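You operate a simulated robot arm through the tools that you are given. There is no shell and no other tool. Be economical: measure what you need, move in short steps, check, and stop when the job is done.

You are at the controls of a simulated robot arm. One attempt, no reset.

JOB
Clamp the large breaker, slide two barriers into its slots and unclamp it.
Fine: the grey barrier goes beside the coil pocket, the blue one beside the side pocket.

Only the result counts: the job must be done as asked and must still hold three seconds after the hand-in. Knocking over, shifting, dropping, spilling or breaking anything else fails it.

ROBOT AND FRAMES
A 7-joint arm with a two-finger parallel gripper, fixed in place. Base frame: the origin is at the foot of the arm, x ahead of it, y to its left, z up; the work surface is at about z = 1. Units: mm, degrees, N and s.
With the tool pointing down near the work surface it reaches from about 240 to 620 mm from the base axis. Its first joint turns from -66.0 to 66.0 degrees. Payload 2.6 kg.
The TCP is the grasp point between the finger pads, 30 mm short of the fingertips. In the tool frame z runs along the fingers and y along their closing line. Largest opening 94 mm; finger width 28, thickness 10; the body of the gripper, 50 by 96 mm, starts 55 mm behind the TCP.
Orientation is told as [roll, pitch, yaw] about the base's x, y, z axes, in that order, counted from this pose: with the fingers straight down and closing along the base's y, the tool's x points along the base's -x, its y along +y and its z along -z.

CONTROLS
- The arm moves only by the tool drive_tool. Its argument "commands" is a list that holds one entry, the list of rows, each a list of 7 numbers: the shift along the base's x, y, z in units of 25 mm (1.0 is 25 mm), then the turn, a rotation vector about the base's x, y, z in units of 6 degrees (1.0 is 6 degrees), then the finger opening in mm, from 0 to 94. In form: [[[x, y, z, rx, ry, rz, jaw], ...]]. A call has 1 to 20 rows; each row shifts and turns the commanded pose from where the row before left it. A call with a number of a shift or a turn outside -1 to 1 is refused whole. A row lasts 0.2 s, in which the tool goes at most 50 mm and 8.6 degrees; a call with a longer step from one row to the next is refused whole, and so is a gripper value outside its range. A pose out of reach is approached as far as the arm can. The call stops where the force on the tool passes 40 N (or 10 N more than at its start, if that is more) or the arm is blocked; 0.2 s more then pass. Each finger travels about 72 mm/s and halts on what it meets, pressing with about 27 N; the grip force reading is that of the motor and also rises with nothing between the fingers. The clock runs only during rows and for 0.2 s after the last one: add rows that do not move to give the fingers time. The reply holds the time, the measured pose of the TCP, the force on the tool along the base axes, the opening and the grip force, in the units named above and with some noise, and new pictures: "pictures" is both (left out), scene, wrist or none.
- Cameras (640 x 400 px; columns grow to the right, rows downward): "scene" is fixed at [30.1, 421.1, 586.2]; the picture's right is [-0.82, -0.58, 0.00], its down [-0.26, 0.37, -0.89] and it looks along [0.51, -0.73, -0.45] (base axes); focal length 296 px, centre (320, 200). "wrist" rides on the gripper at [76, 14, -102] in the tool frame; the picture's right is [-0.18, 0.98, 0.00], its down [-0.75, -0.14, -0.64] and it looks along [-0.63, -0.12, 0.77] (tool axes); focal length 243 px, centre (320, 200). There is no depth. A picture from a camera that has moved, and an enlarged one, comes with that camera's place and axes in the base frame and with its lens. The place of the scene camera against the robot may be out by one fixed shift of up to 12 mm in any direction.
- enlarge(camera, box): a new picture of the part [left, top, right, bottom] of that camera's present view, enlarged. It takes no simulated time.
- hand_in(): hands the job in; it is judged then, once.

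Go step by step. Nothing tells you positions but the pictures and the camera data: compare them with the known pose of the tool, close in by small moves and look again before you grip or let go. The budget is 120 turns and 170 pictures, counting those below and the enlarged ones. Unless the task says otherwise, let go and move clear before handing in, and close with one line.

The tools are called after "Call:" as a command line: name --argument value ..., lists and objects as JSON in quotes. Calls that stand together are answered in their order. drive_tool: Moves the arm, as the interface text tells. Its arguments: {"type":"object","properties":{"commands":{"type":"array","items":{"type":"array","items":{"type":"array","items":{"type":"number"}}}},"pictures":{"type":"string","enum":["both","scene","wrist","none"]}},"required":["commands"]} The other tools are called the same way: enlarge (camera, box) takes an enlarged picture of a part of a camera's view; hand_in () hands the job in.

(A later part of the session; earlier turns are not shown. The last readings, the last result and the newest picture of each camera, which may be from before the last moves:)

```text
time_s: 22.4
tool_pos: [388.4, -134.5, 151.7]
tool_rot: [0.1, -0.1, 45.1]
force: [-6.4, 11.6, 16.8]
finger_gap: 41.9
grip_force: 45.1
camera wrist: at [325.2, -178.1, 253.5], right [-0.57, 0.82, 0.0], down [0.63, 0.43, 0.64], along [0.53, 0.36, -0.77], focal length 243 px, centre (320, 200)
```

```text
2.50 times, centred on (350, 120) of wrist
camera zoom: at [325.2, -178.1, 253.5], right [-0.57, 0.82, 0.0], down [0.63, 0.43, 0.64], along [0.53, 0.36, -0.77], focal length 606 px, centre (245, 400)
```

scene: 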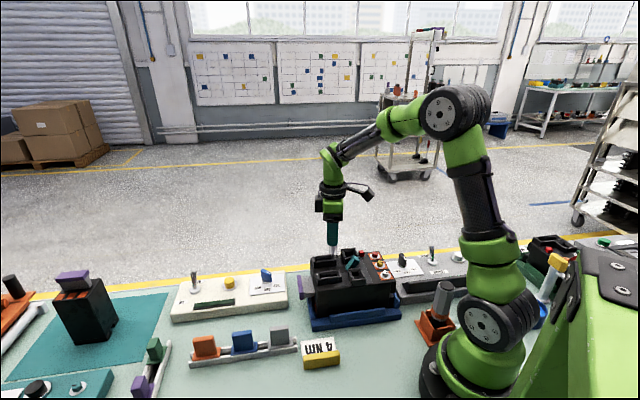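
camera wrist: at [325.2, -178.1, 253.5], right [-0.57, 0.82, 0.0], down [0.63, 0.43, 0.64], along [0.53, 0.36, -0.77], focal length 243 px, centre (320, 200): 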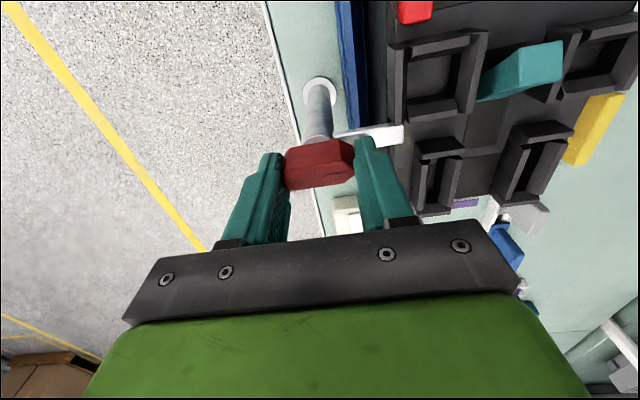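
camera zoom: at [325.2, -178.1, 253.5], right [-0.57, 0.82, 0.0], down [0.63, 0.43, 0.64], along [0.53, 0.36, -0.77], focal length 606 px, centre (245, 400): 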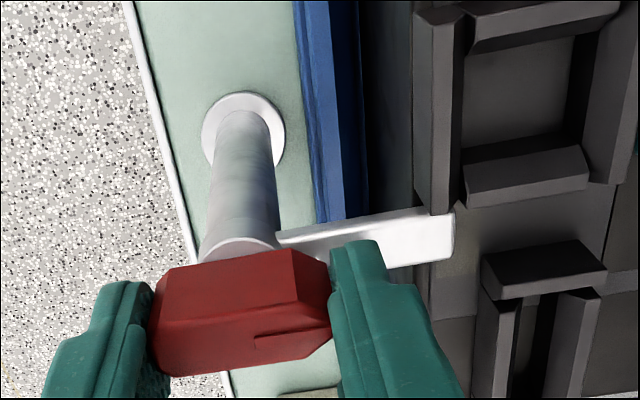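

Call:
drive_tool --commands '[[[-0.01, 0.01, 0.03, 0, 0, 0, 20], [0, 0, 0, 0, 0, 0.5, 20], [0, 0, 0, 0, 0, 0.5, 20], [0, 0, 0, 0, 0, 0, 20]]]' --pictures "wrist"

Call:
enlarge --camera "scene" --box '[300, 200, 370, 270]'

```text
time_s: 23.4
tool_pos: [388.4, -136.1, 151.2]
tool_rot: [0.1, 0.1, 51.0]
force: [-5.3, 7.6, -7.3]
finger_gap: 42.0
grip_force: 44.9
camera wrist: at [329.7, -185.0, 253.7], right [-0.65, 0.76, 0.0], down [0.59, 0.5, 0.64], along [0.49, 0.42, -0.77], focal length 243 px, centre (320, 200)
```

wrist: 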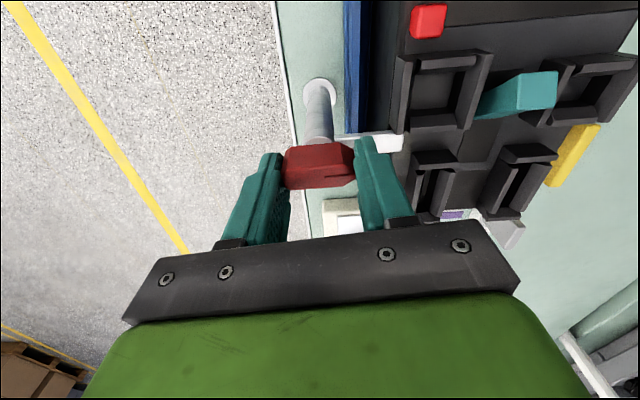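

```text
5.71 times, centred on (335, 235) of scene
camera zoom: at [30.1, 421.1, 586.2], right [-0.82, -0.58, 0.0], down [-0.26, 0.37, -0.89], along [0.51, -0.73, -0.45], focal length 1694 px, centre (234, 0)
```

zoom: 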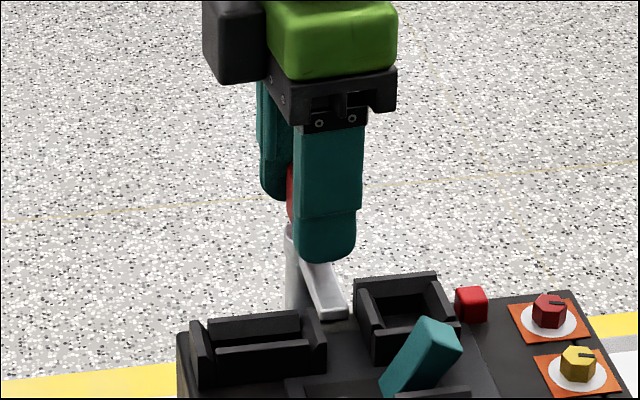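

The arm now lies over the tan pad. I return to exactly 90° and release, rising clear.

Call:
drive_tool --commands '[[[0, 0, 0, 0, 0, -0.6, 20], [0, 0, 0, 0, 0, 0, 20], [0, 0, 0, 0, 0, 0, 48], [0, 0, 0, 0, 0, 0, 60], [0, 0, 0, 0, 0, 0, 60], [0, 0, 0, 0, 0, 0, 60]]]' --pictures "none"

Call:
drive_tool --commands '[[[0, 0, 1, 0, 0, 0, 60], [0, 0, 1, 0, 0, 0, 60], [-0.7, -0.7, 1, 0, 0, 0, 60], [-0.7, -0.7, 0, 0, 0, 0, 60], [0, 0, 0, 0, 0, 0, 60]]]'

Call:
enlarge --camera "scene" --box '[300, 220, 360, 270]'

Call:
enlarge --camera "wrist" --box '[220, 60, 420, 185]'

```text
time_s: 24.8
tool_pos: [390.2, -134.6, 152.5]
tool_rot: [0.0, 0.0, 47.4]
force: [-0.2, 0.5, 0.6]
finger_gap: 60.0
grip_force: 0.0
```

```text
time_s: 26.0
tool_pos: [352.8, -170.8, 227.7]
tool_rot: [0.0, -0.1, 47.4]
force: [-1.0, -0.3, 0.5]
finger_gap: 59.7
grip_force: 0.0
camera wrist: at [291.9, -216.6, 330.1], right [-0.6, 0.8, 0.0], down [0.61, 0.46, 0.64], along [0.51, 0.38, -0.77], focal length 243 px, centre (320, 200)
```

scene: 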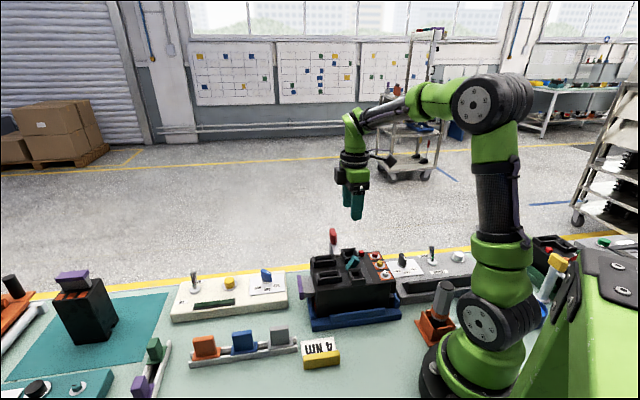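
wrist: 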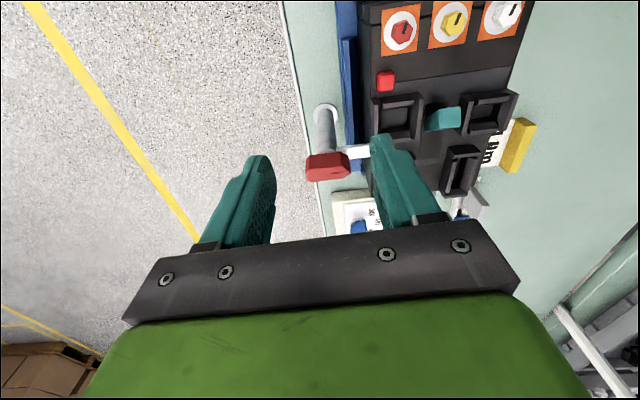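

```text
8.00 times, centred on (330, 245) of scene
camera zoom: at [30.1, 421.1, 586.2], right [-0.82, -0.58, 0.0], down [-0.26, 0.37, -0.89], along [0.51, -0.73, -0.45], focal length 2371 px, centre (240, -160)
```

zoom: 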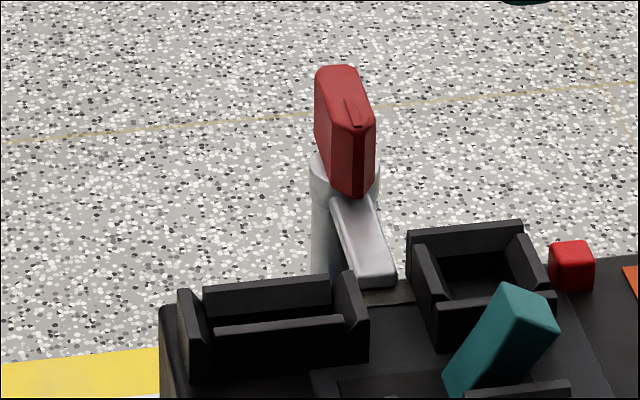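

```text
3.20 times, centred on (320, 122) of wrist
camera zoom: at [291.9, -216.6, 330.1], right [-0.6, 0.8, 0.0], down [0.61, 0.46, 0.64], along [0.51, 0.38, -0.77], focal length 776 px, centre (320, 448)
```

zoom: 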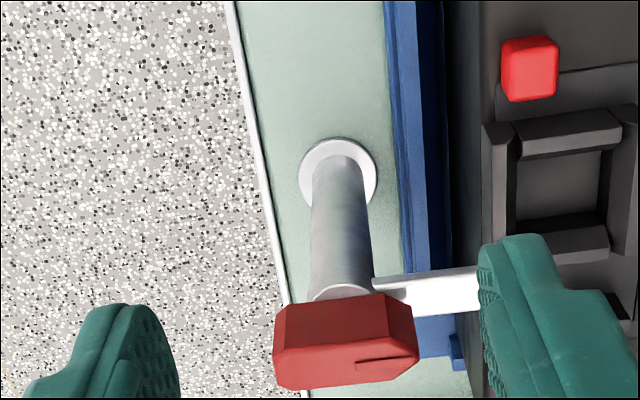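

The arm sits on the pad. Now I go over to the barrier rack (grey near (343,126)).

Call:
drive_tool --commands '[[[0, 1, 0, 0, 0, -0.4, 60], [0, 1, 0, 0, 0, 0, 60], [0, 1, 0, 0, 0, 0, 60], [0, 1, 0, 0, 0, 0, 60], [0, 1, 0, 0, 0, 0, 60], [0, 1, 0, 0, 0, 0, 60], [0, 1, 0, 0, 0, 0, 60], [0, 1, 0, 0, 0, 0, 60], [0, 1, 0, 0, 0, 0, 60], [0, 1, 0, 0, 0, 0, 60], [-0.2, 1, -0.8, 0, 0, 0, 60], [-0.2, 0.9, -0.8, 0, 0, 0, 60], [0, 0, 0, 0, 0, 0, 60]]]'

Call:
enlarge --camera "wrist" --box '[230, 70, 410, 230]'

```text
time_s: 28.8
tool_pos: [342.9, 127.1, 187.7]
tool_rot: [-0.1, -0.1, 45.1]
force: [-0.2, 0.2, 0.9]
finger_gap: 59.9
grip_force: 0.1
camera wrist: at [279.9, 84.5, 290.2], right [-0.56, 0.83, 0.0], down [0.63, 0.43, 0.64], along [0.53, 0.36, -0.77], focal length 243 px, centre (320, 200)
```

scene: 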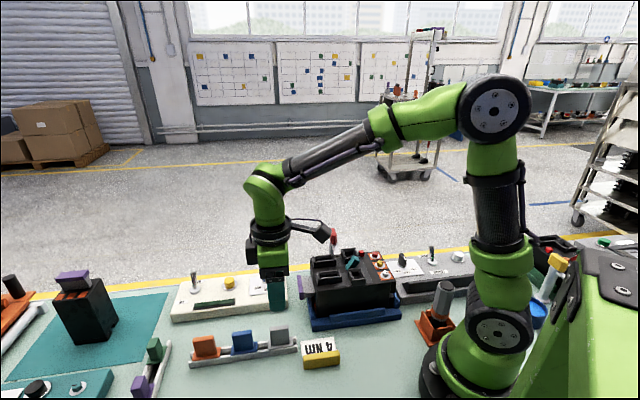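
wrist: 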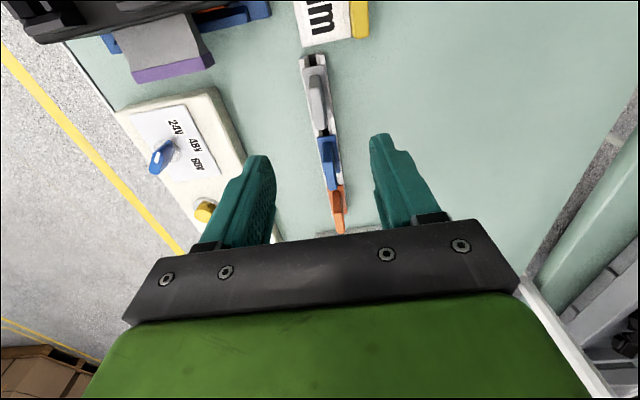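

```text
2.50 times, centred on (320, 150) of wrist
camera zoom: at [279.9, 84.5, 290.2], right [-0.56, 0.83, 0.0], down [0.63, 0.43, 0.64], along [0.53, 0.36, -0.77], focal length 606 px, centre (320, 325)
```

zoom: 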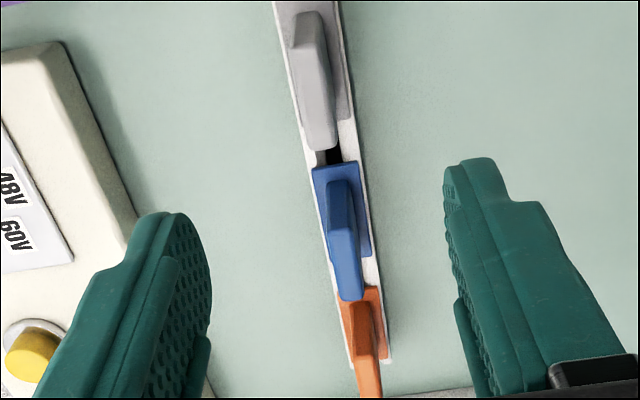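

Call:
enlarge --camera "wrist" --box '[285, 45, 365, 140]'

Call:
enlarge --camera "wrist" --box '[295, 125, 375, 220]'

Call:
enlarge --camera "scene" --box '[180, 315, 300, 375]'

```text
4.21 times, centred on (325, 92) of wrist
camera zoom: at [279.9, 84.5, 290.2], right [-0.56, 0.83, 0.0], down [0.63, 0.43, 0.64], along [0.53, 0.36, -0.77], focal length 1022 px, centre (299, 653)
```

zoom: 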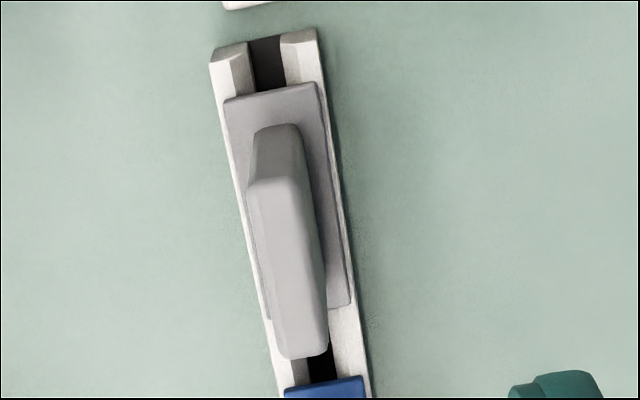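

```text
4.21 times, centred on (335, 172) of wrist
camera zoom: at [279.9, 84.5, 290.2], right [-0.56, 0.83, 0.0], down [0.63, 0.43, 0.64], along [0.53, 0.36, -0.77], focal length 1022 px, centre (257, 316)
```

zoom: 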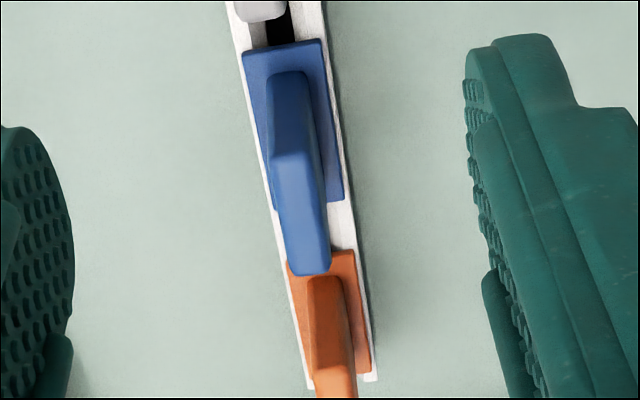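

```text
5.33 times, centred on (240, 345) of scene
camera zoom: at [30.1, 421.1, 586.2], right [-0.82, -0.58, 0.0], down [-0.26, 0.37, -0.89], along [0.51, -0.73, -0.45], focal length 1581 px, centre (747, -573)
```

zoom: 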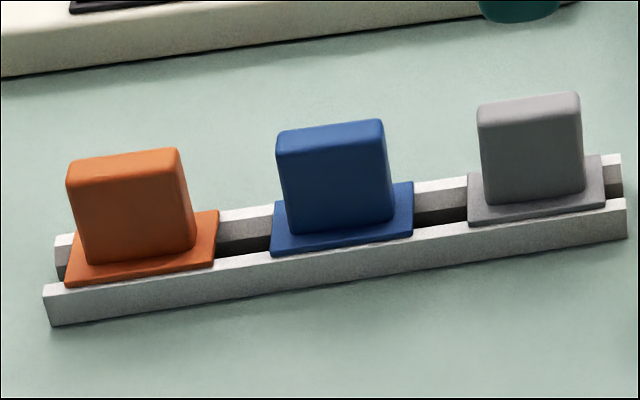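

The grey barrier stands at about (346.5,127), flange 54x22, plate 40 wide, top near z=67. I lower partway to check alignment.

Call:
drive_tool --commands '[[[0.14, 0, -0.9, 0, 0, -0.1, 60], [0, 0, -0.9, 0, 0, 0, 60], [0, 0, -0.9, 0, 0, 0, 60], [0, 0, -0.8, 0, 0, 0, 60], [0, 0, 0, 0, 0, 0, 60]]]'

Call:
enlarge --camera "wrist" --box '[230, 80, 410, 220]'

Call:
enlarge --camera "scene" --box '[220, 280, 320, 370]'

```text
time_s: 30.0
tool_pos: [346.7, 126.9, 99.8]
tool_rot: [0.0, -0.1, 44.4]
force: [-0.5, -0.2, -0.9]
finger_gap: 60.1
grip_force: 0.0
camera wrist: at [283.0, 84.1, 202.1], right [-0.56, 0.83, 0.0], down [0.64, 0.43, 0.64], along [0.53, 0.36, -0.77], focal length 243 px, centre (320, 200)
```

scene: 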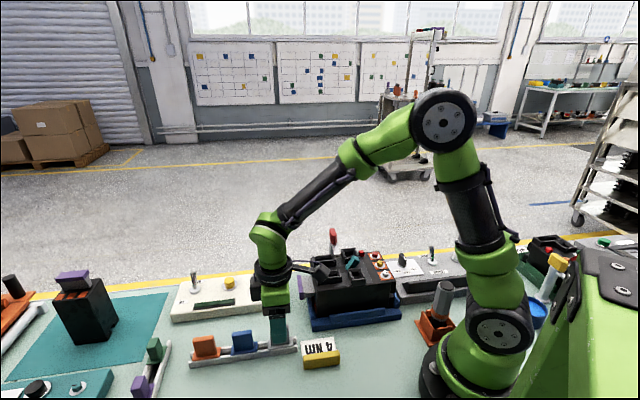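
wrist: 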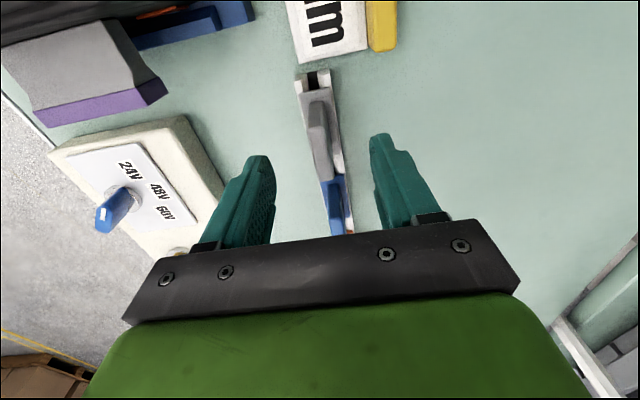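

```text
2.86 times, centred on (320, 150) of wrist
camera zoom: at [283.0, 84.1, 202.1], right [-0.56, 0.83, 0.0], down [0.64, 0.43, 0.64], along [0.53, 0.36, -0.77], focal length 693 px, centre (320, 343)
```

zoom: 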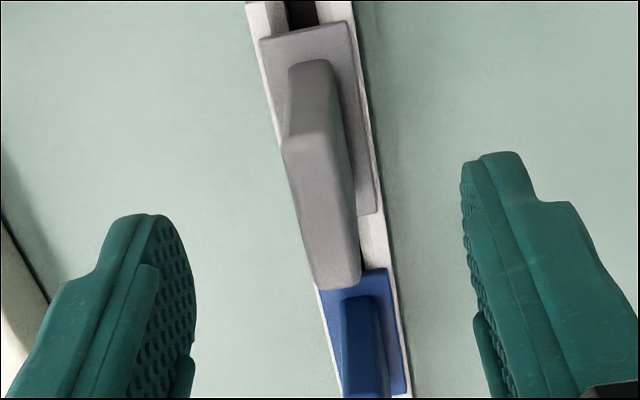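

```text
4.44 times, centred on (270, 325) of scene
camera zoom: at [30.1, 421.1, 586.2], right [-0.82, -0.58, 0.0], down [-0.26, 0.37, -0.89], along [0.51, -0.73, -0.45], focal length 1317 px, centre (542, -356)
```

zoom: 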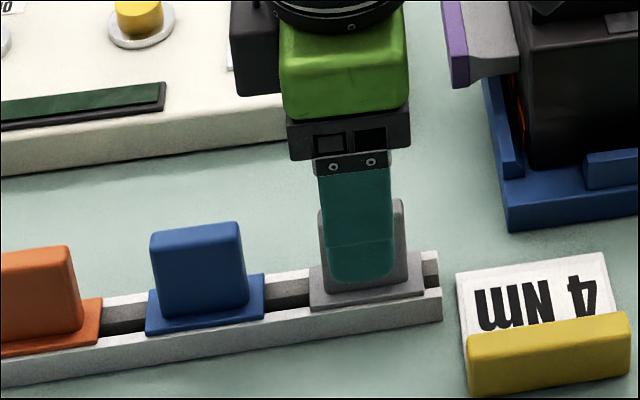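

Aligned. Lowering and gripping grey.

Call:
drive_tool --commands '[[[-0.03, 0.01, -0.6, 0, 0, 0, 60], [0, 0, -0.6, 0, 0, 0, 60], [0, 0, -0.5, 0, 0, 0, 60], [0, 0, 0, 0, 0, 0, 40], [0, 0, 0, 0, 0, 0, 5], [0, 0, 0, 0, 0, 0, 5], [0, 0, 0, 0, 0, 0, 5], [0, 0, 0, 0, 0, 0, 5]]]'

Call:
enlarge --camera "scene" --box '[220, 280, 320, 370]'

```text
time_s: 31.8
tool_pos: [346.5, 126.8, 56.5]
tool_rot: [0.0, 0.0, 44.3]
force: [-0.2, 1.2, 0.4]
finger_gap: 15.2
grip_force: 27.3
camera wrist: at [282.3, 84.5, 159.6], right [-0.56, 0.83, 0.0], down [0.64, 0.43, 0.64], along [0.53, 0.36, -0.77], focal length 243 px, centre (320, 200)
```

scene: 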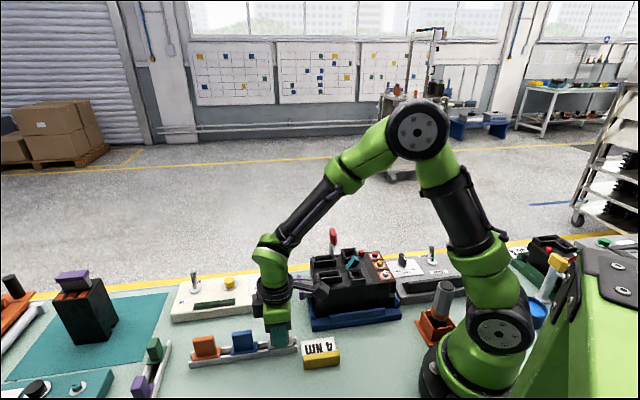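
wrist: 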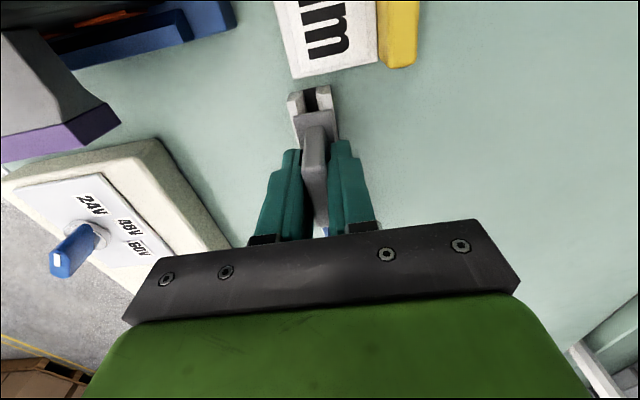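

```text
4.44 times, centred on (270, 325) of scene
camera zoom: at [30.1, 421.1, 586.2], right [-0.82, -0.58, 0.0], down [-0.26, 0.37, -0.89], along [0.51, -0.73, -0.45], focal length 1317 px, centre (542, -356)
```

zoom: 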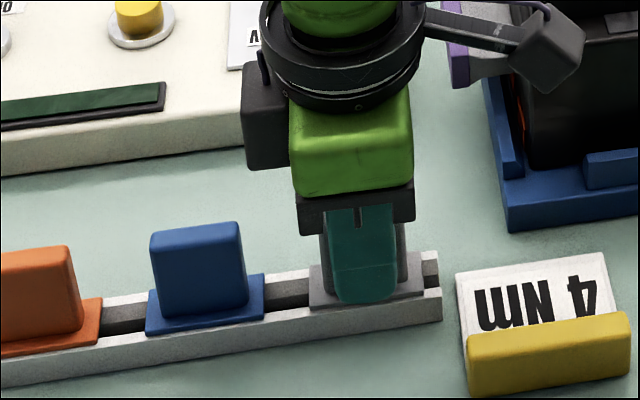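

Gripped (15 mm). Lifting straight up.

Call:
drive_tool --commands '[[[0, 0, 0.3, 0, 0, 0, 5], [0, 0, 0.5, 0, 0, 0, 5], [0, 0, 0.8, 0, 0, 0, 5], [0, 0, 1, 0, 0, 0, 5], [0, 0, 1, 0, 0, 0, 5], [0, 0, 1, 0, 0, 0, 5], [0, 0, 1, 0, 0, 0, 5], [0, 0, 0.6, 0, 0, 0, 5], [0, 0, 0, 0, 0, 0, 5]]]'

Call:
enlarge --camera "scene" --box '[220, 220, 340, 310]'

Call:
enlarge --camera "wrist" --box '[260, 60, 380, 200]'

```text
time_s: 33.8
tool_pos: [346.1, 127.6, 212.6]
tool_rot: [0.1, -0.1, 44.3]
force: [0.0, -1.1, -0.8]
finger_gap: 15.4
grip_force: 26.9
camera wrist: at [282.8, 84.7, 314.8], right [-0.56, 0.83, 0.0], down [0.64, 0.43, 0.64], along [0.53, 0.36, -0.77], focal length 243 px, centre (320, 200)
```

scene: 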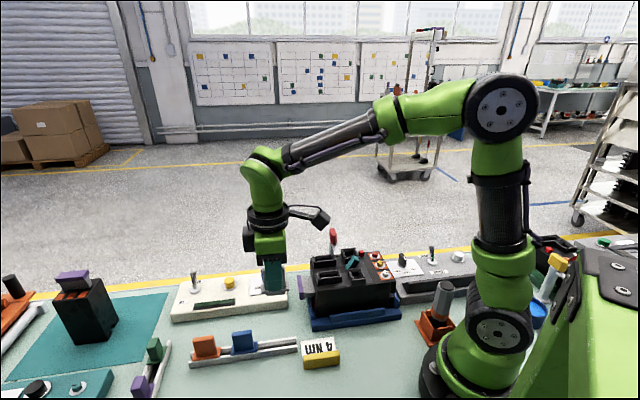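
wrist: 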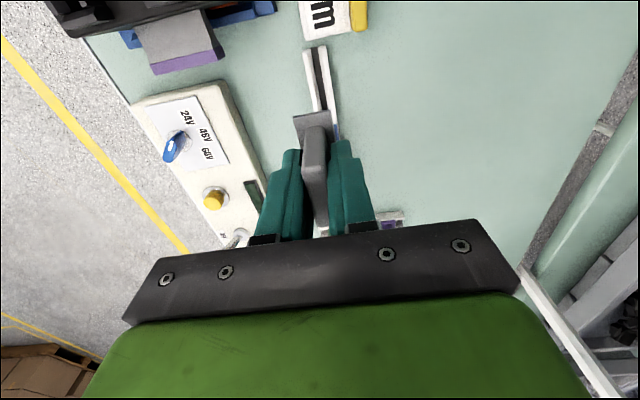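

```text
4.44 times, centred on (280, 265) of scene
camera zoom: at [30.1, 421.1, 586.2], right [-0.82, -0.58, 0.0], down [-0.26, 0.37, -0.89], along [0.51, -0.73, -0.45], focal length 1317 px, centre (498, -89)
```

zoom: 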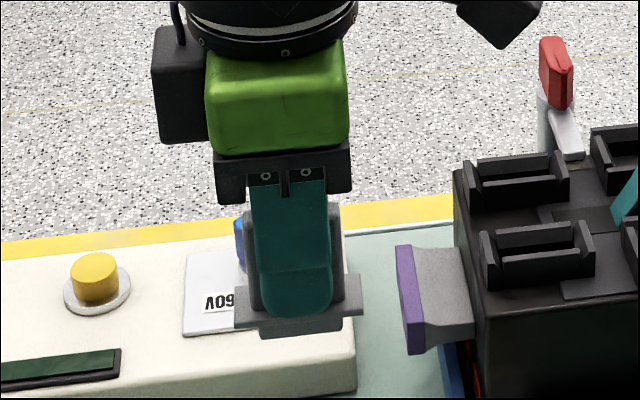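

```text
2.86 times, centred on (320, 130) of wrist
camera zoom: at [282.8, 84.7, 314.8], right [-0.56, 0.83, 0.0], down [0.64, 0.43, 0.64], along [0.53, 0.36, -0.77], focal length 693 px, centre (320, 400)
```

zoom: 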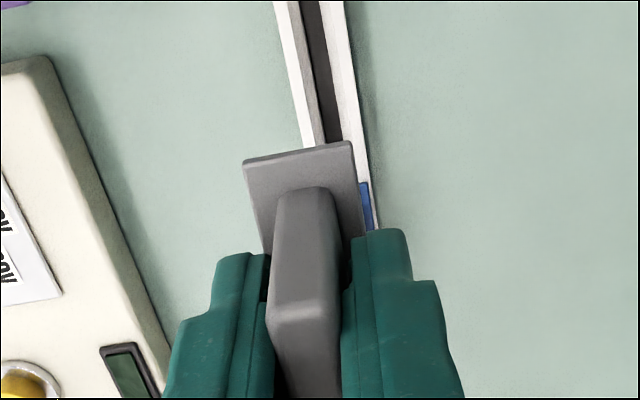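

Grey is held, tongue ~13 mm below its flange. I carry it above the clamp-side slot, estimated at (360,-56).

Call:
drive_tool --commands '[[[0.07, -0.91, 0, 0, 0, 0.1, 5], [0.07, -0.91, 0, 0, 0, 0, 5], [0.07, -0.91, 0, 0, 0, 0, 5], [0.07, -0.91, 0, 0, 0, 0, 5], [0.07, -0.91, 0, 0, 0, 0, 5], [0.07, -0.91, 0, 0, 0, 0, 5], [0.07, -0.91, 0, 0, 0, 0, 5], [0.07, -0.97, 0, 0, 0, 0, 5], [0, 0, 0, 0, 0, 0, 5]]]'

Call:
enlarge --camera "scene" --box '[270, 200, 390, 290]'

Call:
enlarge --camera "wrist" --box '[240, 40, 400, 160]'

```text
time_s: 35.8
tool_pos: [360.9, -56.9, 213.0]
tool_rot: [0.1, 0.0, 45.0]
force: [0.8, -0.2, -0.4]
finger_gap: 15.3
grip_force: 27.2
camera wrist: at [297.8, -99.7, 315.1], right [-0.56, 0.83, 0.0], down [0.63, 0.43, 0.64], along [0.53, 0.36, -0.77], focal length 243 px, centre (320, 200)
```

scene: 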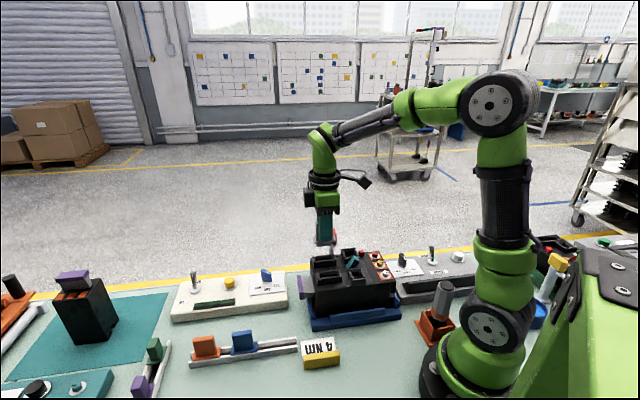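
wrist: 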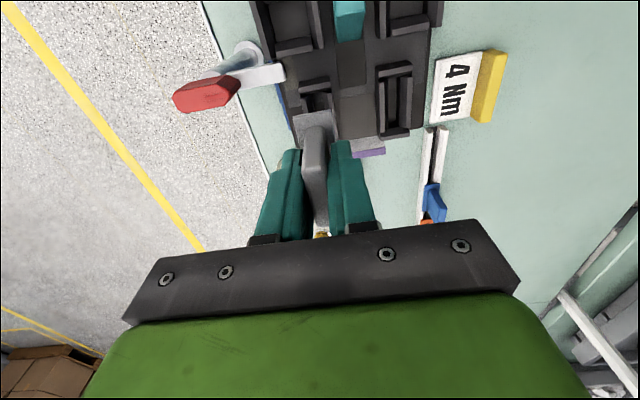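

```text
4.44 times, centred on (330, 245) of scene
camera zoom: at [30.1, 421.1, 586.2], right [-0.82, -0.58, 0.0], down [-0.26, 0.37, -0.89], along [0.51, -0.73, -0.45], focal length 1317 px, centre (276, 0)
```

zoom: 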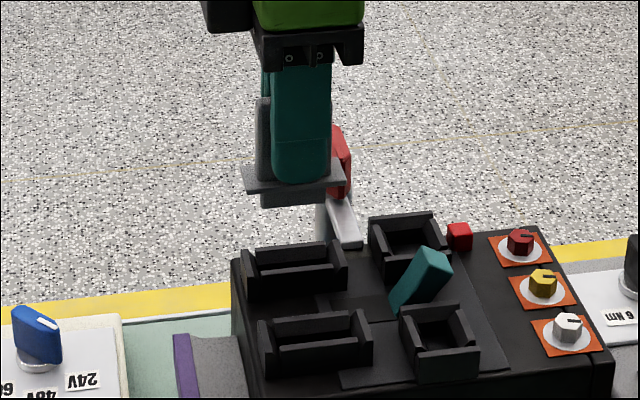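

```text
3.33 times, centred on (320, 100) of wrist
camera zoom: at [297.8, -99.7, 315.1], right [-0.56, 0.83, 0.0], down [0.63, 0.43, 0.64], along [0.53, 0.36, -0.77], focal length 809 px, centre (320, 533)
```

zoom: 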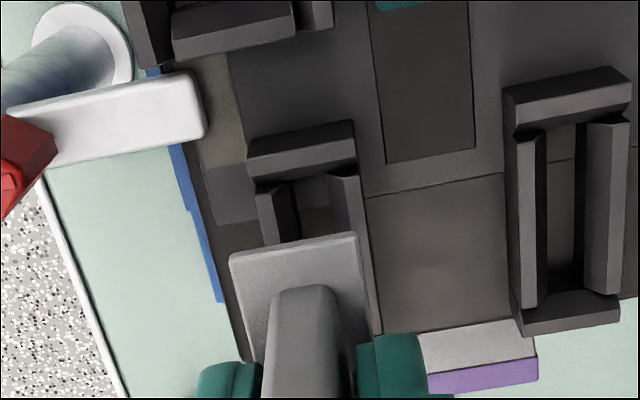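

Call:
enlarge --camera "wrist" --box '[360, 50, 435, 150]'

Call:
enlarge --camera "wrist" --box '[280, 65, 355, 140]'

Call:
enlarge --camera "scene" --box '[305, 220, 365, 290]'

```text
4.00 times, centred on (398, 100) of wrist
camera zoom: at [297.8, -99.7, 315.1], right [-0.56, 0.83, 0.0], down [0.63, 0.43, 0.64], along [0.53, 0.36, -0.77], focal length 970 px, centre (10, 600)
```

zoom: 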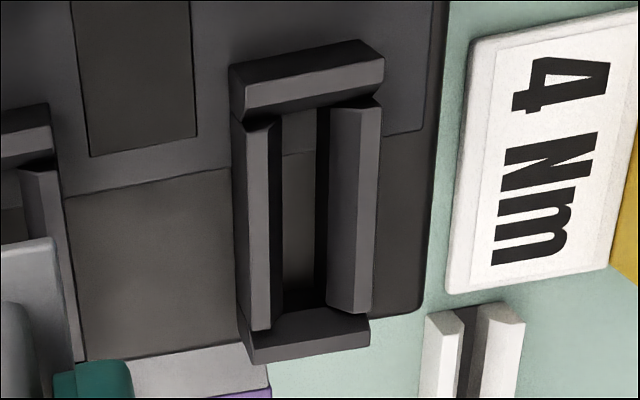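

```text
5.33 times, centred on (318, 102) of wrist
camera zoom: at [297.8, -99.7, 315.1], right [-0.56, 0.83, 0.0], down [0.63, 0.43, 0.64], along [0.53, 0.36, -0.77], focal length 1294 px, centre (333, 720)
```

zoom: 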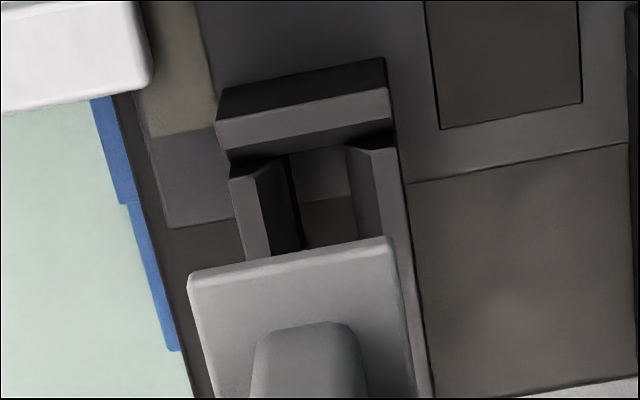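

```text
5.71 times, centred on (335, 255) of scene
camera zoom: at [30.1, 421.1, 586.2], right [-0.82, -0.58, 0.0], down [-0.26, 0.37, -0.89], along [0.51, -0.73, -0.45], focal length 1694 px, centre (234, -114)
```

zoom: 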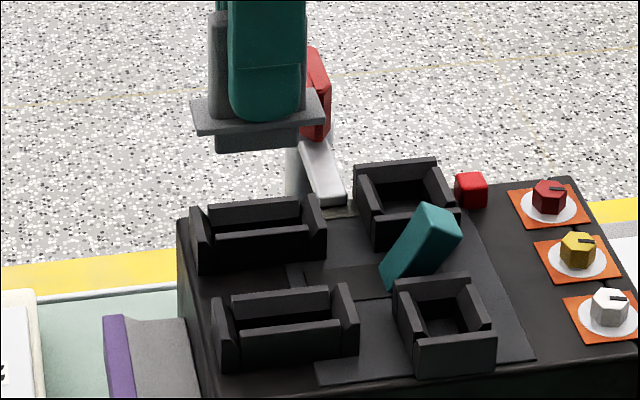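

The slot top is at z≈123, centred at (360.8,-56.4), and the grey flange lines up over it. I descend to just above entry and look again.

Call:
drive_tool --commands '[[[0, 0.02, -0.7, 0, 0, 0, 5], [0, 0, -0.7, 0, 0, 0, 5], [0, 0, 0, 0, 0, 0, 5]]]' --pictures "none"

Call:
enlarge --camera "wrist" --box '[280, 65, 355, 140]'

Call:
enlarge --camera "scene" --box '[305, 220, 365, 290]'

```text
time_s: 36.6
tool_pos: [361.5, -55.8, 177.3]
tool_rot: [-0.1, 0.0, 45.1]
force: [-0.5, -1.1, 0.4]
finger_gap: 15.6
grip_force: 27.2
```

```text
5.33 times, centred on (318, 102) of wrist
camera zoom: at [297.5, -99.1, 279.0], right [-0.56, 0.83, 0.0], down [0.63, 0.43, 0.64], along [0.53, 0.36, -0.77], focal length 1294 px, centre (333, 720)
```

zoom: 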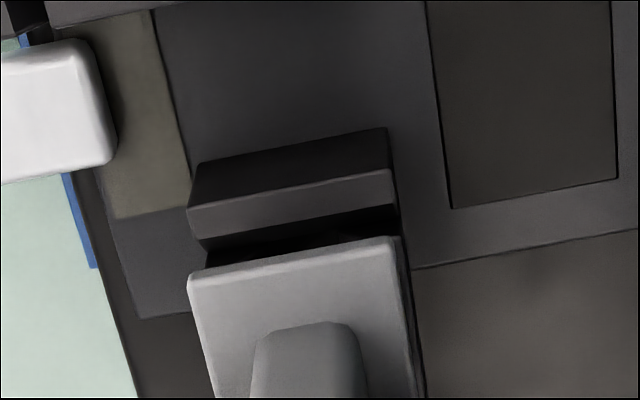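

```text
5.71 times, centred on (335, 255) of scene
camera zoom: at [30.1, 421.1, 586.2], right [-0.82, -0.58, 0.0], down [-0.26, 0.37, -0.89], along [0.51, -0.73, -0.45], focal length 1694 px, centre (234, -114)
```

zoom: 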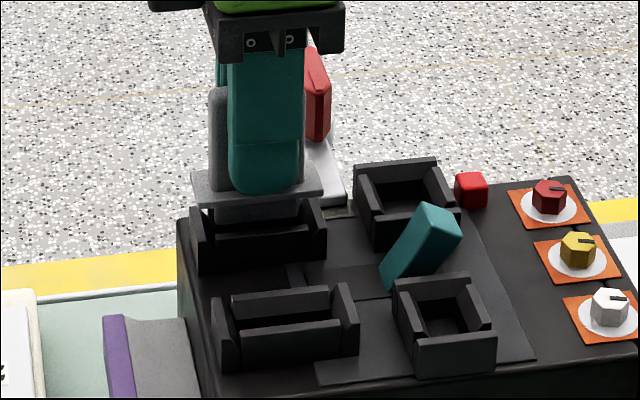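

Alignment within a millimetre; inserting slowly.

Call:
drive_tool --commands '[[[0.01, -0.015, -0.2, 0, 0, 0, 5], [0, 0, -0.2, 0, 0, 0, 5], [0, 0, -0.15, 0, 0, 0, 5], [0, 0, 0, 0, 0, 0, 5]]]' --pictures "none"

Call:
enlarge --camera "scene" --box '[305, 220, 365, 290]'

```text
time_s: 37.6
tool_pos: [360.9, -57.0, 161.8]
tool_rot: [0.0, 0.0, 45.0]
force: [0.3, 0.0, -0.5]
finger_gap: 15.3
grip_force: 27.5
```

```text
5.71 times, centred on (335, 255) of scene
camera zoom: at [30.1, 421.1, 586.2], right [-0.82, -0.58, 0.0], down [-0.26, 0.37, -0.89], along [0.51, -0.73, -0.45], focal length 1694 px, centre (234, -114)
```

zoom: 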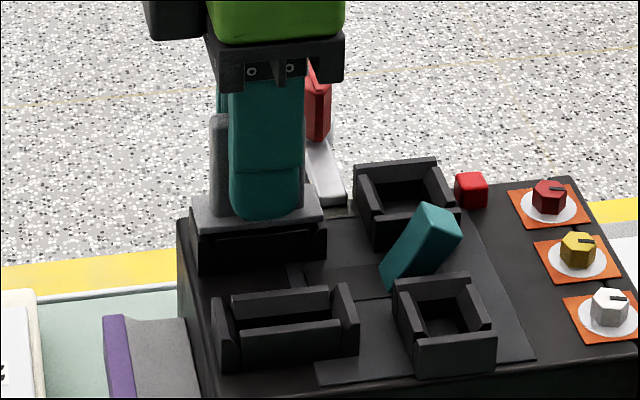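

The tongue is in the slot without resistance; continuing until it seats.

Call:
drive_tool --commands '[[[0, 0, -0.06, 0, 0, 0, 5], [0, 0, -0.06, 0, 0, 0, 5], [0, 0, 0, 0, 0, 0, 5]]]' --pictures "none"

Call:
enlarge --camera "scene" --box '[305, 230, 350, 275]'

```text
time_s: 38.4
tool_pos: [361.7, -56.0, 160.4]
tool_rot: [0.0, 0.0, 45.0]
force: [-1.3, -0.1, 6.2]
finger_gap: 15.4
grip_force: 26.9
```

```text
8.89 times, centred on (328, 252) of scene
camera zoom: at [30.0, 421.1, 586.2], right [-0.82, -0.58, 0.0], down [-0.26, 0.37, -0.89], along [0.51, -0.73, -0.45], focal length 2634 px, centre (253, -267)
```

zoom: 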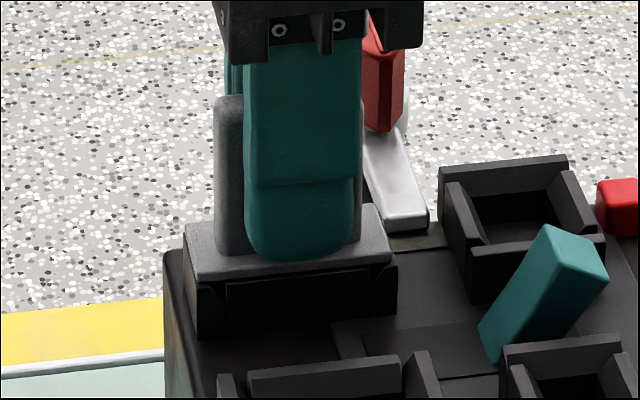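

Call:
drive_tool --commands '[[[0, 0, -0.05, 0, 0, 0, 5], [0, 0, -0.03, 0, 0, 0, 5], [0, 0, 0, 0, 0, 0, 5]]]' --pictures "wrist"

Call:
enlarge --camera "scene" --box '[308, 245, 338, 275]'

Call:
enlarge --camera "wrist" --box '[270, 50, 370, 150]'

```text
time_s: 39.2
tool_pos: [361.6, -55.8, 160.0]
tool_rot: [-0.1, -0.2, 45.0]
force: [-3.5, 0.0, 21.4]
finger_gap: 15.2
grip_force: 26.9
camera wrist: at [297.9, -99.2, 261.8], right [-0.57, 0.82, 0.0], down [0.63, 0.43, 0.64], along [0.53, 0.36, -0.77], focal length 243 px, centre (320, 200)
```

wrist: 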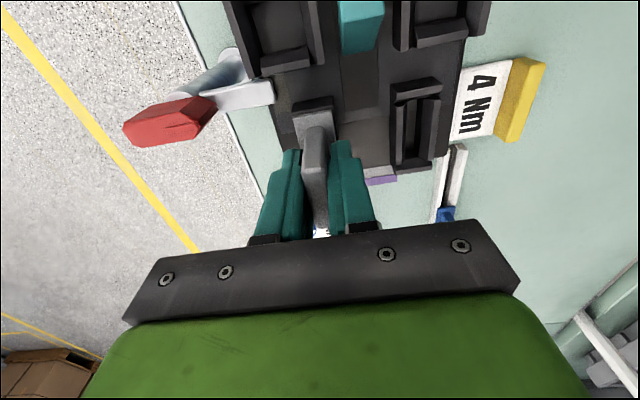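

```text
13.33 times, centred on (323, 260) of scene
camera zoom: at [30.0, 421.1, 586.2], right [-0.82, -0.58, 0.0], down [-0.26, 0.37, -0.89], along [0.51, -0.73, -0.45], focal length 3952 px, centre (280, -600)
```

zoom: 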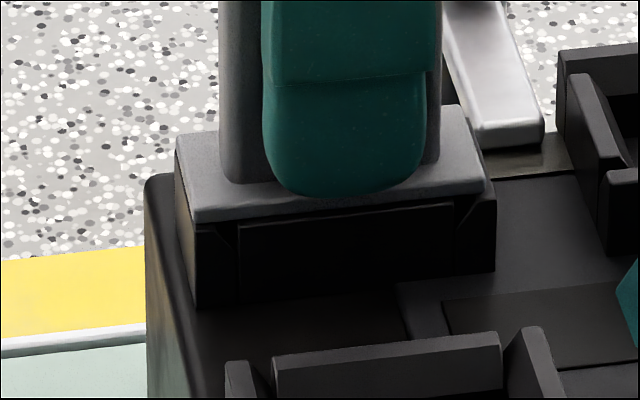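

```text
4.00 times, centred on (320, 100) of wrist
camera zoom: at [297.9, -99.2, 261.8], right [-0.57, 0.82, 0.0], down [0.63, 0.43, 0.64], along [0.53, 0.36, -0.77], focal length 970 px, centre (320, 600)
```

zoom: 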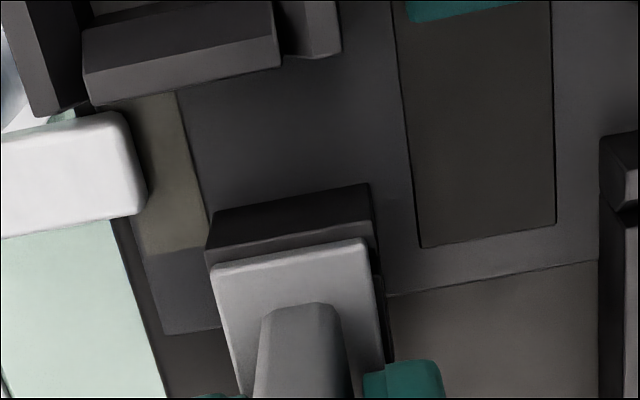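

Grey is seated. Release and rise.

Call:
drive_tool --commands '[[[0, 0, 0.05, 0, 0, 0, 5], [0, 0, 0, 0, 0, 0, 25], [0, 0, 0, 0, 0, 0, 40], [0, 0, 0, 0, 0, 0, 40], [0, 0, 0.5, 0, 0, 0, 40], [0, 0, 1, 0, 0, 0, 40], [0, 0, 1, 0, 0, 0, 40], [0, 0, 0.4, 0, 0, 0, 40], [0, 0, 0, 0, 0, 0, 40]]]'

Call:
enlarge --camera "scene" --box '[290, 225, 360, 290]'

```text
time_s: 41.2
tool_pos: [360.7, -57.8, 232.5]
tool_rot: [0.1, 0.0, 45.1]
force: [-0.6, 0.0, -0.7]
finger_gap: 40.0
grip_force: 0.1
camera wrist: at [297.3, -99.9, 334.8], right [-0.56, 0.83, 0.0], down [0.63, 0.43, 0.64], along [0.53, 0.36, -0.77], focal length 243 px, centre (320, 200)
```

scene: 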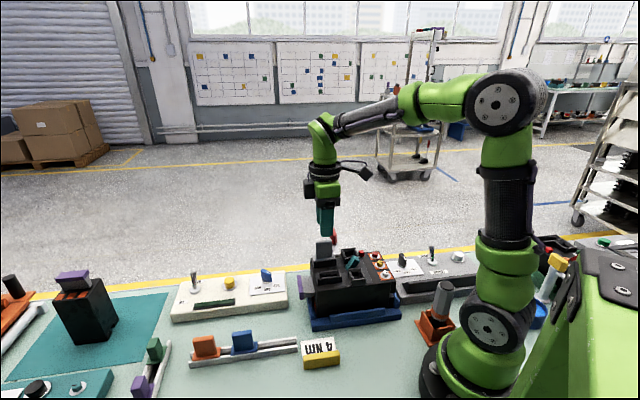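
wrist: 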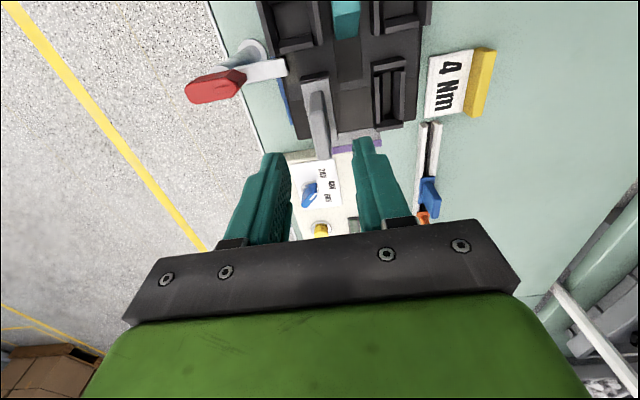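

```text
6.15 times, centred on (325, 258) of scene
camera zoom: at [30.1, 421.1, 586.2], right [-0.82, -0.58, 0.0], down [-0.26, 0.37, -0.89], along [0.51, -0.73, -0.45], focal length 1824 px, centre (289, -154)
```

zoom: 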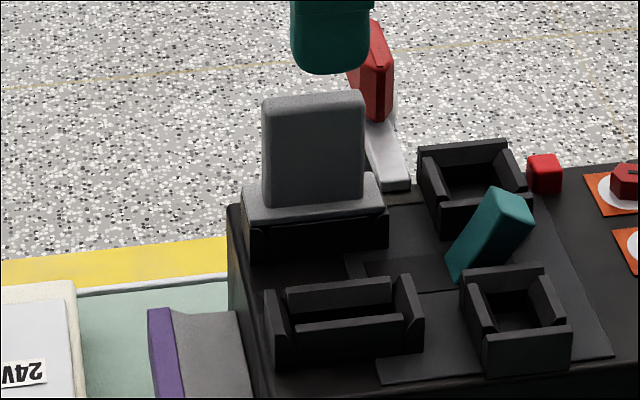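

Grey sits in its slot. Now the blue barrier at about (398.5,178.5).

Call:
drive_tool --commands '[[[0.15, 0.945, 0, 0, 0, -0.1, 50], [0.15, 0.945, 0, 0, 0, 0, 50], [0.15, 0.945, 0, 0, 0, 0, 50], [0.15, 0.945, 0, 0, 0, 0, 50], [0.15, 0.945, 0, 0, 0, 0, 50], [0.15, 0.945, 0, 0, 0, 0, 50], [0.15, 0.945, 0, 0, 0, 0, 50], [0.15, 0.945, 0, 0, 0, 0, 50], [0.15, 0.945, -0.6, 0, 0, 0, 50], [0.15, 0.945, -0.8, 0, 0, 0, 50], [0, 0, -1, 0, 0, 0, 50], [0, 0, -1, 0, 0, 0, 50], [0, 0, -1, 0, 0, 0, 50], [0, 0, -0.9, 0, 0, 0, 50], [0, 0, 0, 0, 0, 0, 50]]]'

Call:
enlarge --camera "wrist" --box '[230, 80, 410, 220]'

Call:
enlarge --camera "scene" --box '[190, 280, 290, 370]'

```text
time_s: 44.4
tool_pos: [400.1, 178.9, 99.9]
tool_rot: [0.0, 0.0, 44.3]
force: [-0.4, -0.2, 0.0]
finger_gap: 50.2
grip_force: 0.1
camera wrist: at [335.0, 136.9, 202.0], right [-0.56, 0.83, 0.0], down [0.64, 0.43, 0.64], along [0.53, 0.36, -0.77], focal length 243 px, centre (320, 200)
```

scene: 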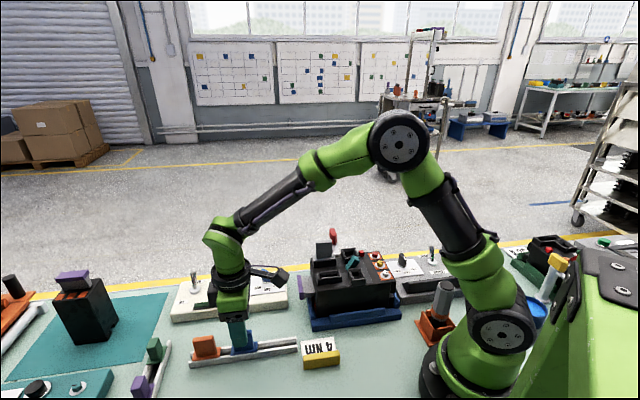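
wrist: 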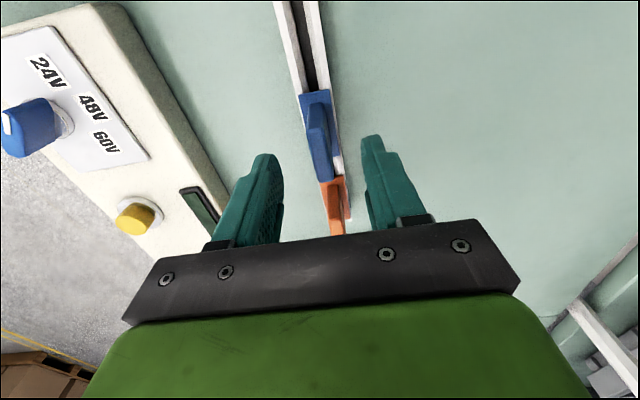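

```text
2.86 times, centred on (320, 150) of wrist
camera zoom: at [335.0, 136.9, 202.0], right [-0.56, 0.83, 0.0], down [0.64, 0.43, 0.64], along [0.53, 0.36, -0.77], focal length 693 px, centre (320, 343)
```

zoom: 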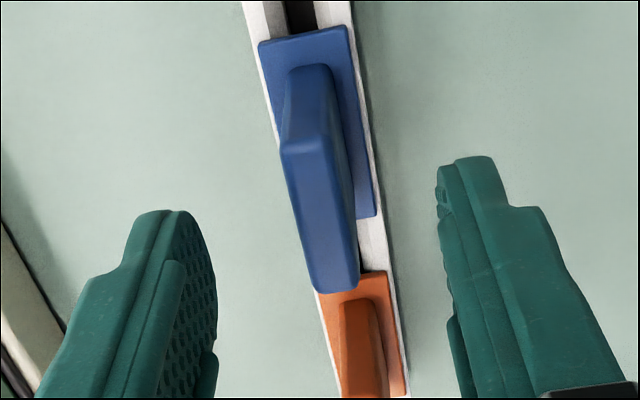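

```text
4.44 times, centred on (240, 325) of scene
camera zoom: at [30.1, 421.1, 586.2], right [-0.82, -0.58, 0.0], down [-0.26, 0.37, -0.89], along [0.51, -0.73, -0.45], focal length 1317 px, centre (676, -356)
```

zoom: 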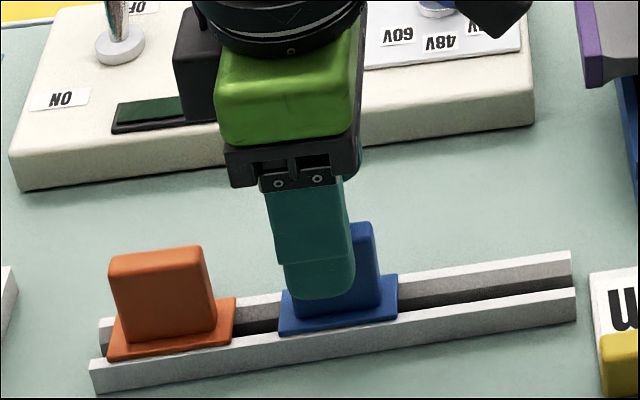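

Blue appears in the same relation to the fingers as grey did; lowering and gripping.

Call:
drive_tool --commands '[[[0, 0.035, -0.6, 0, 0, 0, 50], [0, 0, -0.6, 0, 0, 0, 50], [0, 0, -0.53, 0, 0, 0, 50], [0, 0, 0, 0, 0, 0, 30], [0, 0, 0, 0, 0, 0, 5], [0, 0, 0, 0, 0, 0, 5], [0, 0, 0, 0, 0, 0, 5]]]'

Call:
enlarge --camera "scene" --box '[190, 280, 290, 370]'

```text
time_s: 46.0
tool_pos: [399.0, 180.0, 57.0]
tool_rot: [0.0, 0.0, 44.4]
force: [-0.6, -0.2, -1.1]
finger_gap: 15.6
grip_force: 26.6
camera wrist: at [335.2, 138.0, 159.1], right [-0.56, 0.83, 0.0], down [0.64, 0.43, 0.64], along [0.53, 0.36, -0.77], focal length 243 px, centre (320, 200)
```

scene: 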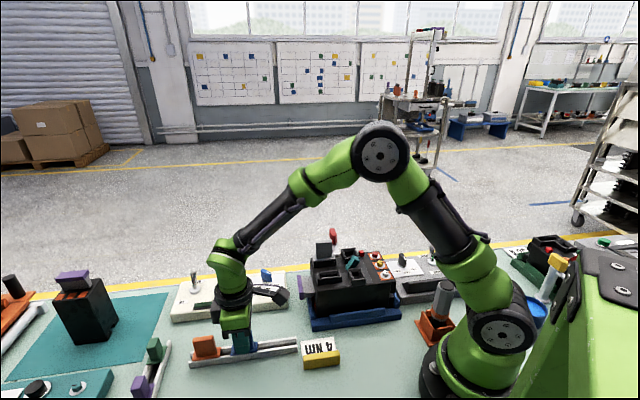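
wrist: 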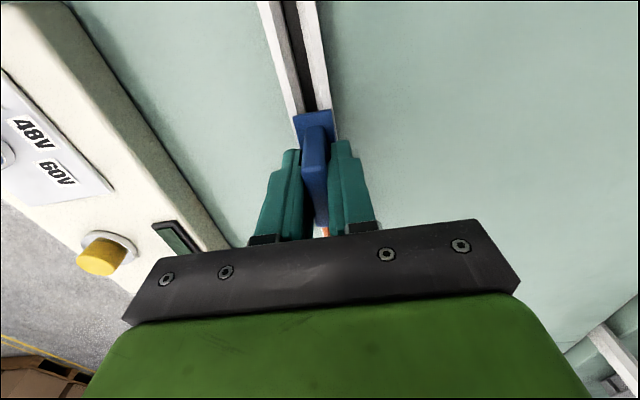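

```text
4.44 times, centred on (240, 325) of scene
camera zoom: at [30.1, 421.1, 586.2], right [-0.82, -0.58, 0.0], down [-0.26, 0.37, -0.89], along [0.51, -0.73, -0.45], focal length 1317 px, centre (676, -356)
```

zoom: 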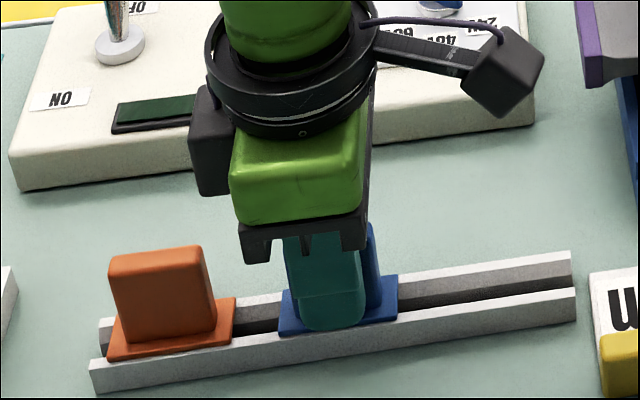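

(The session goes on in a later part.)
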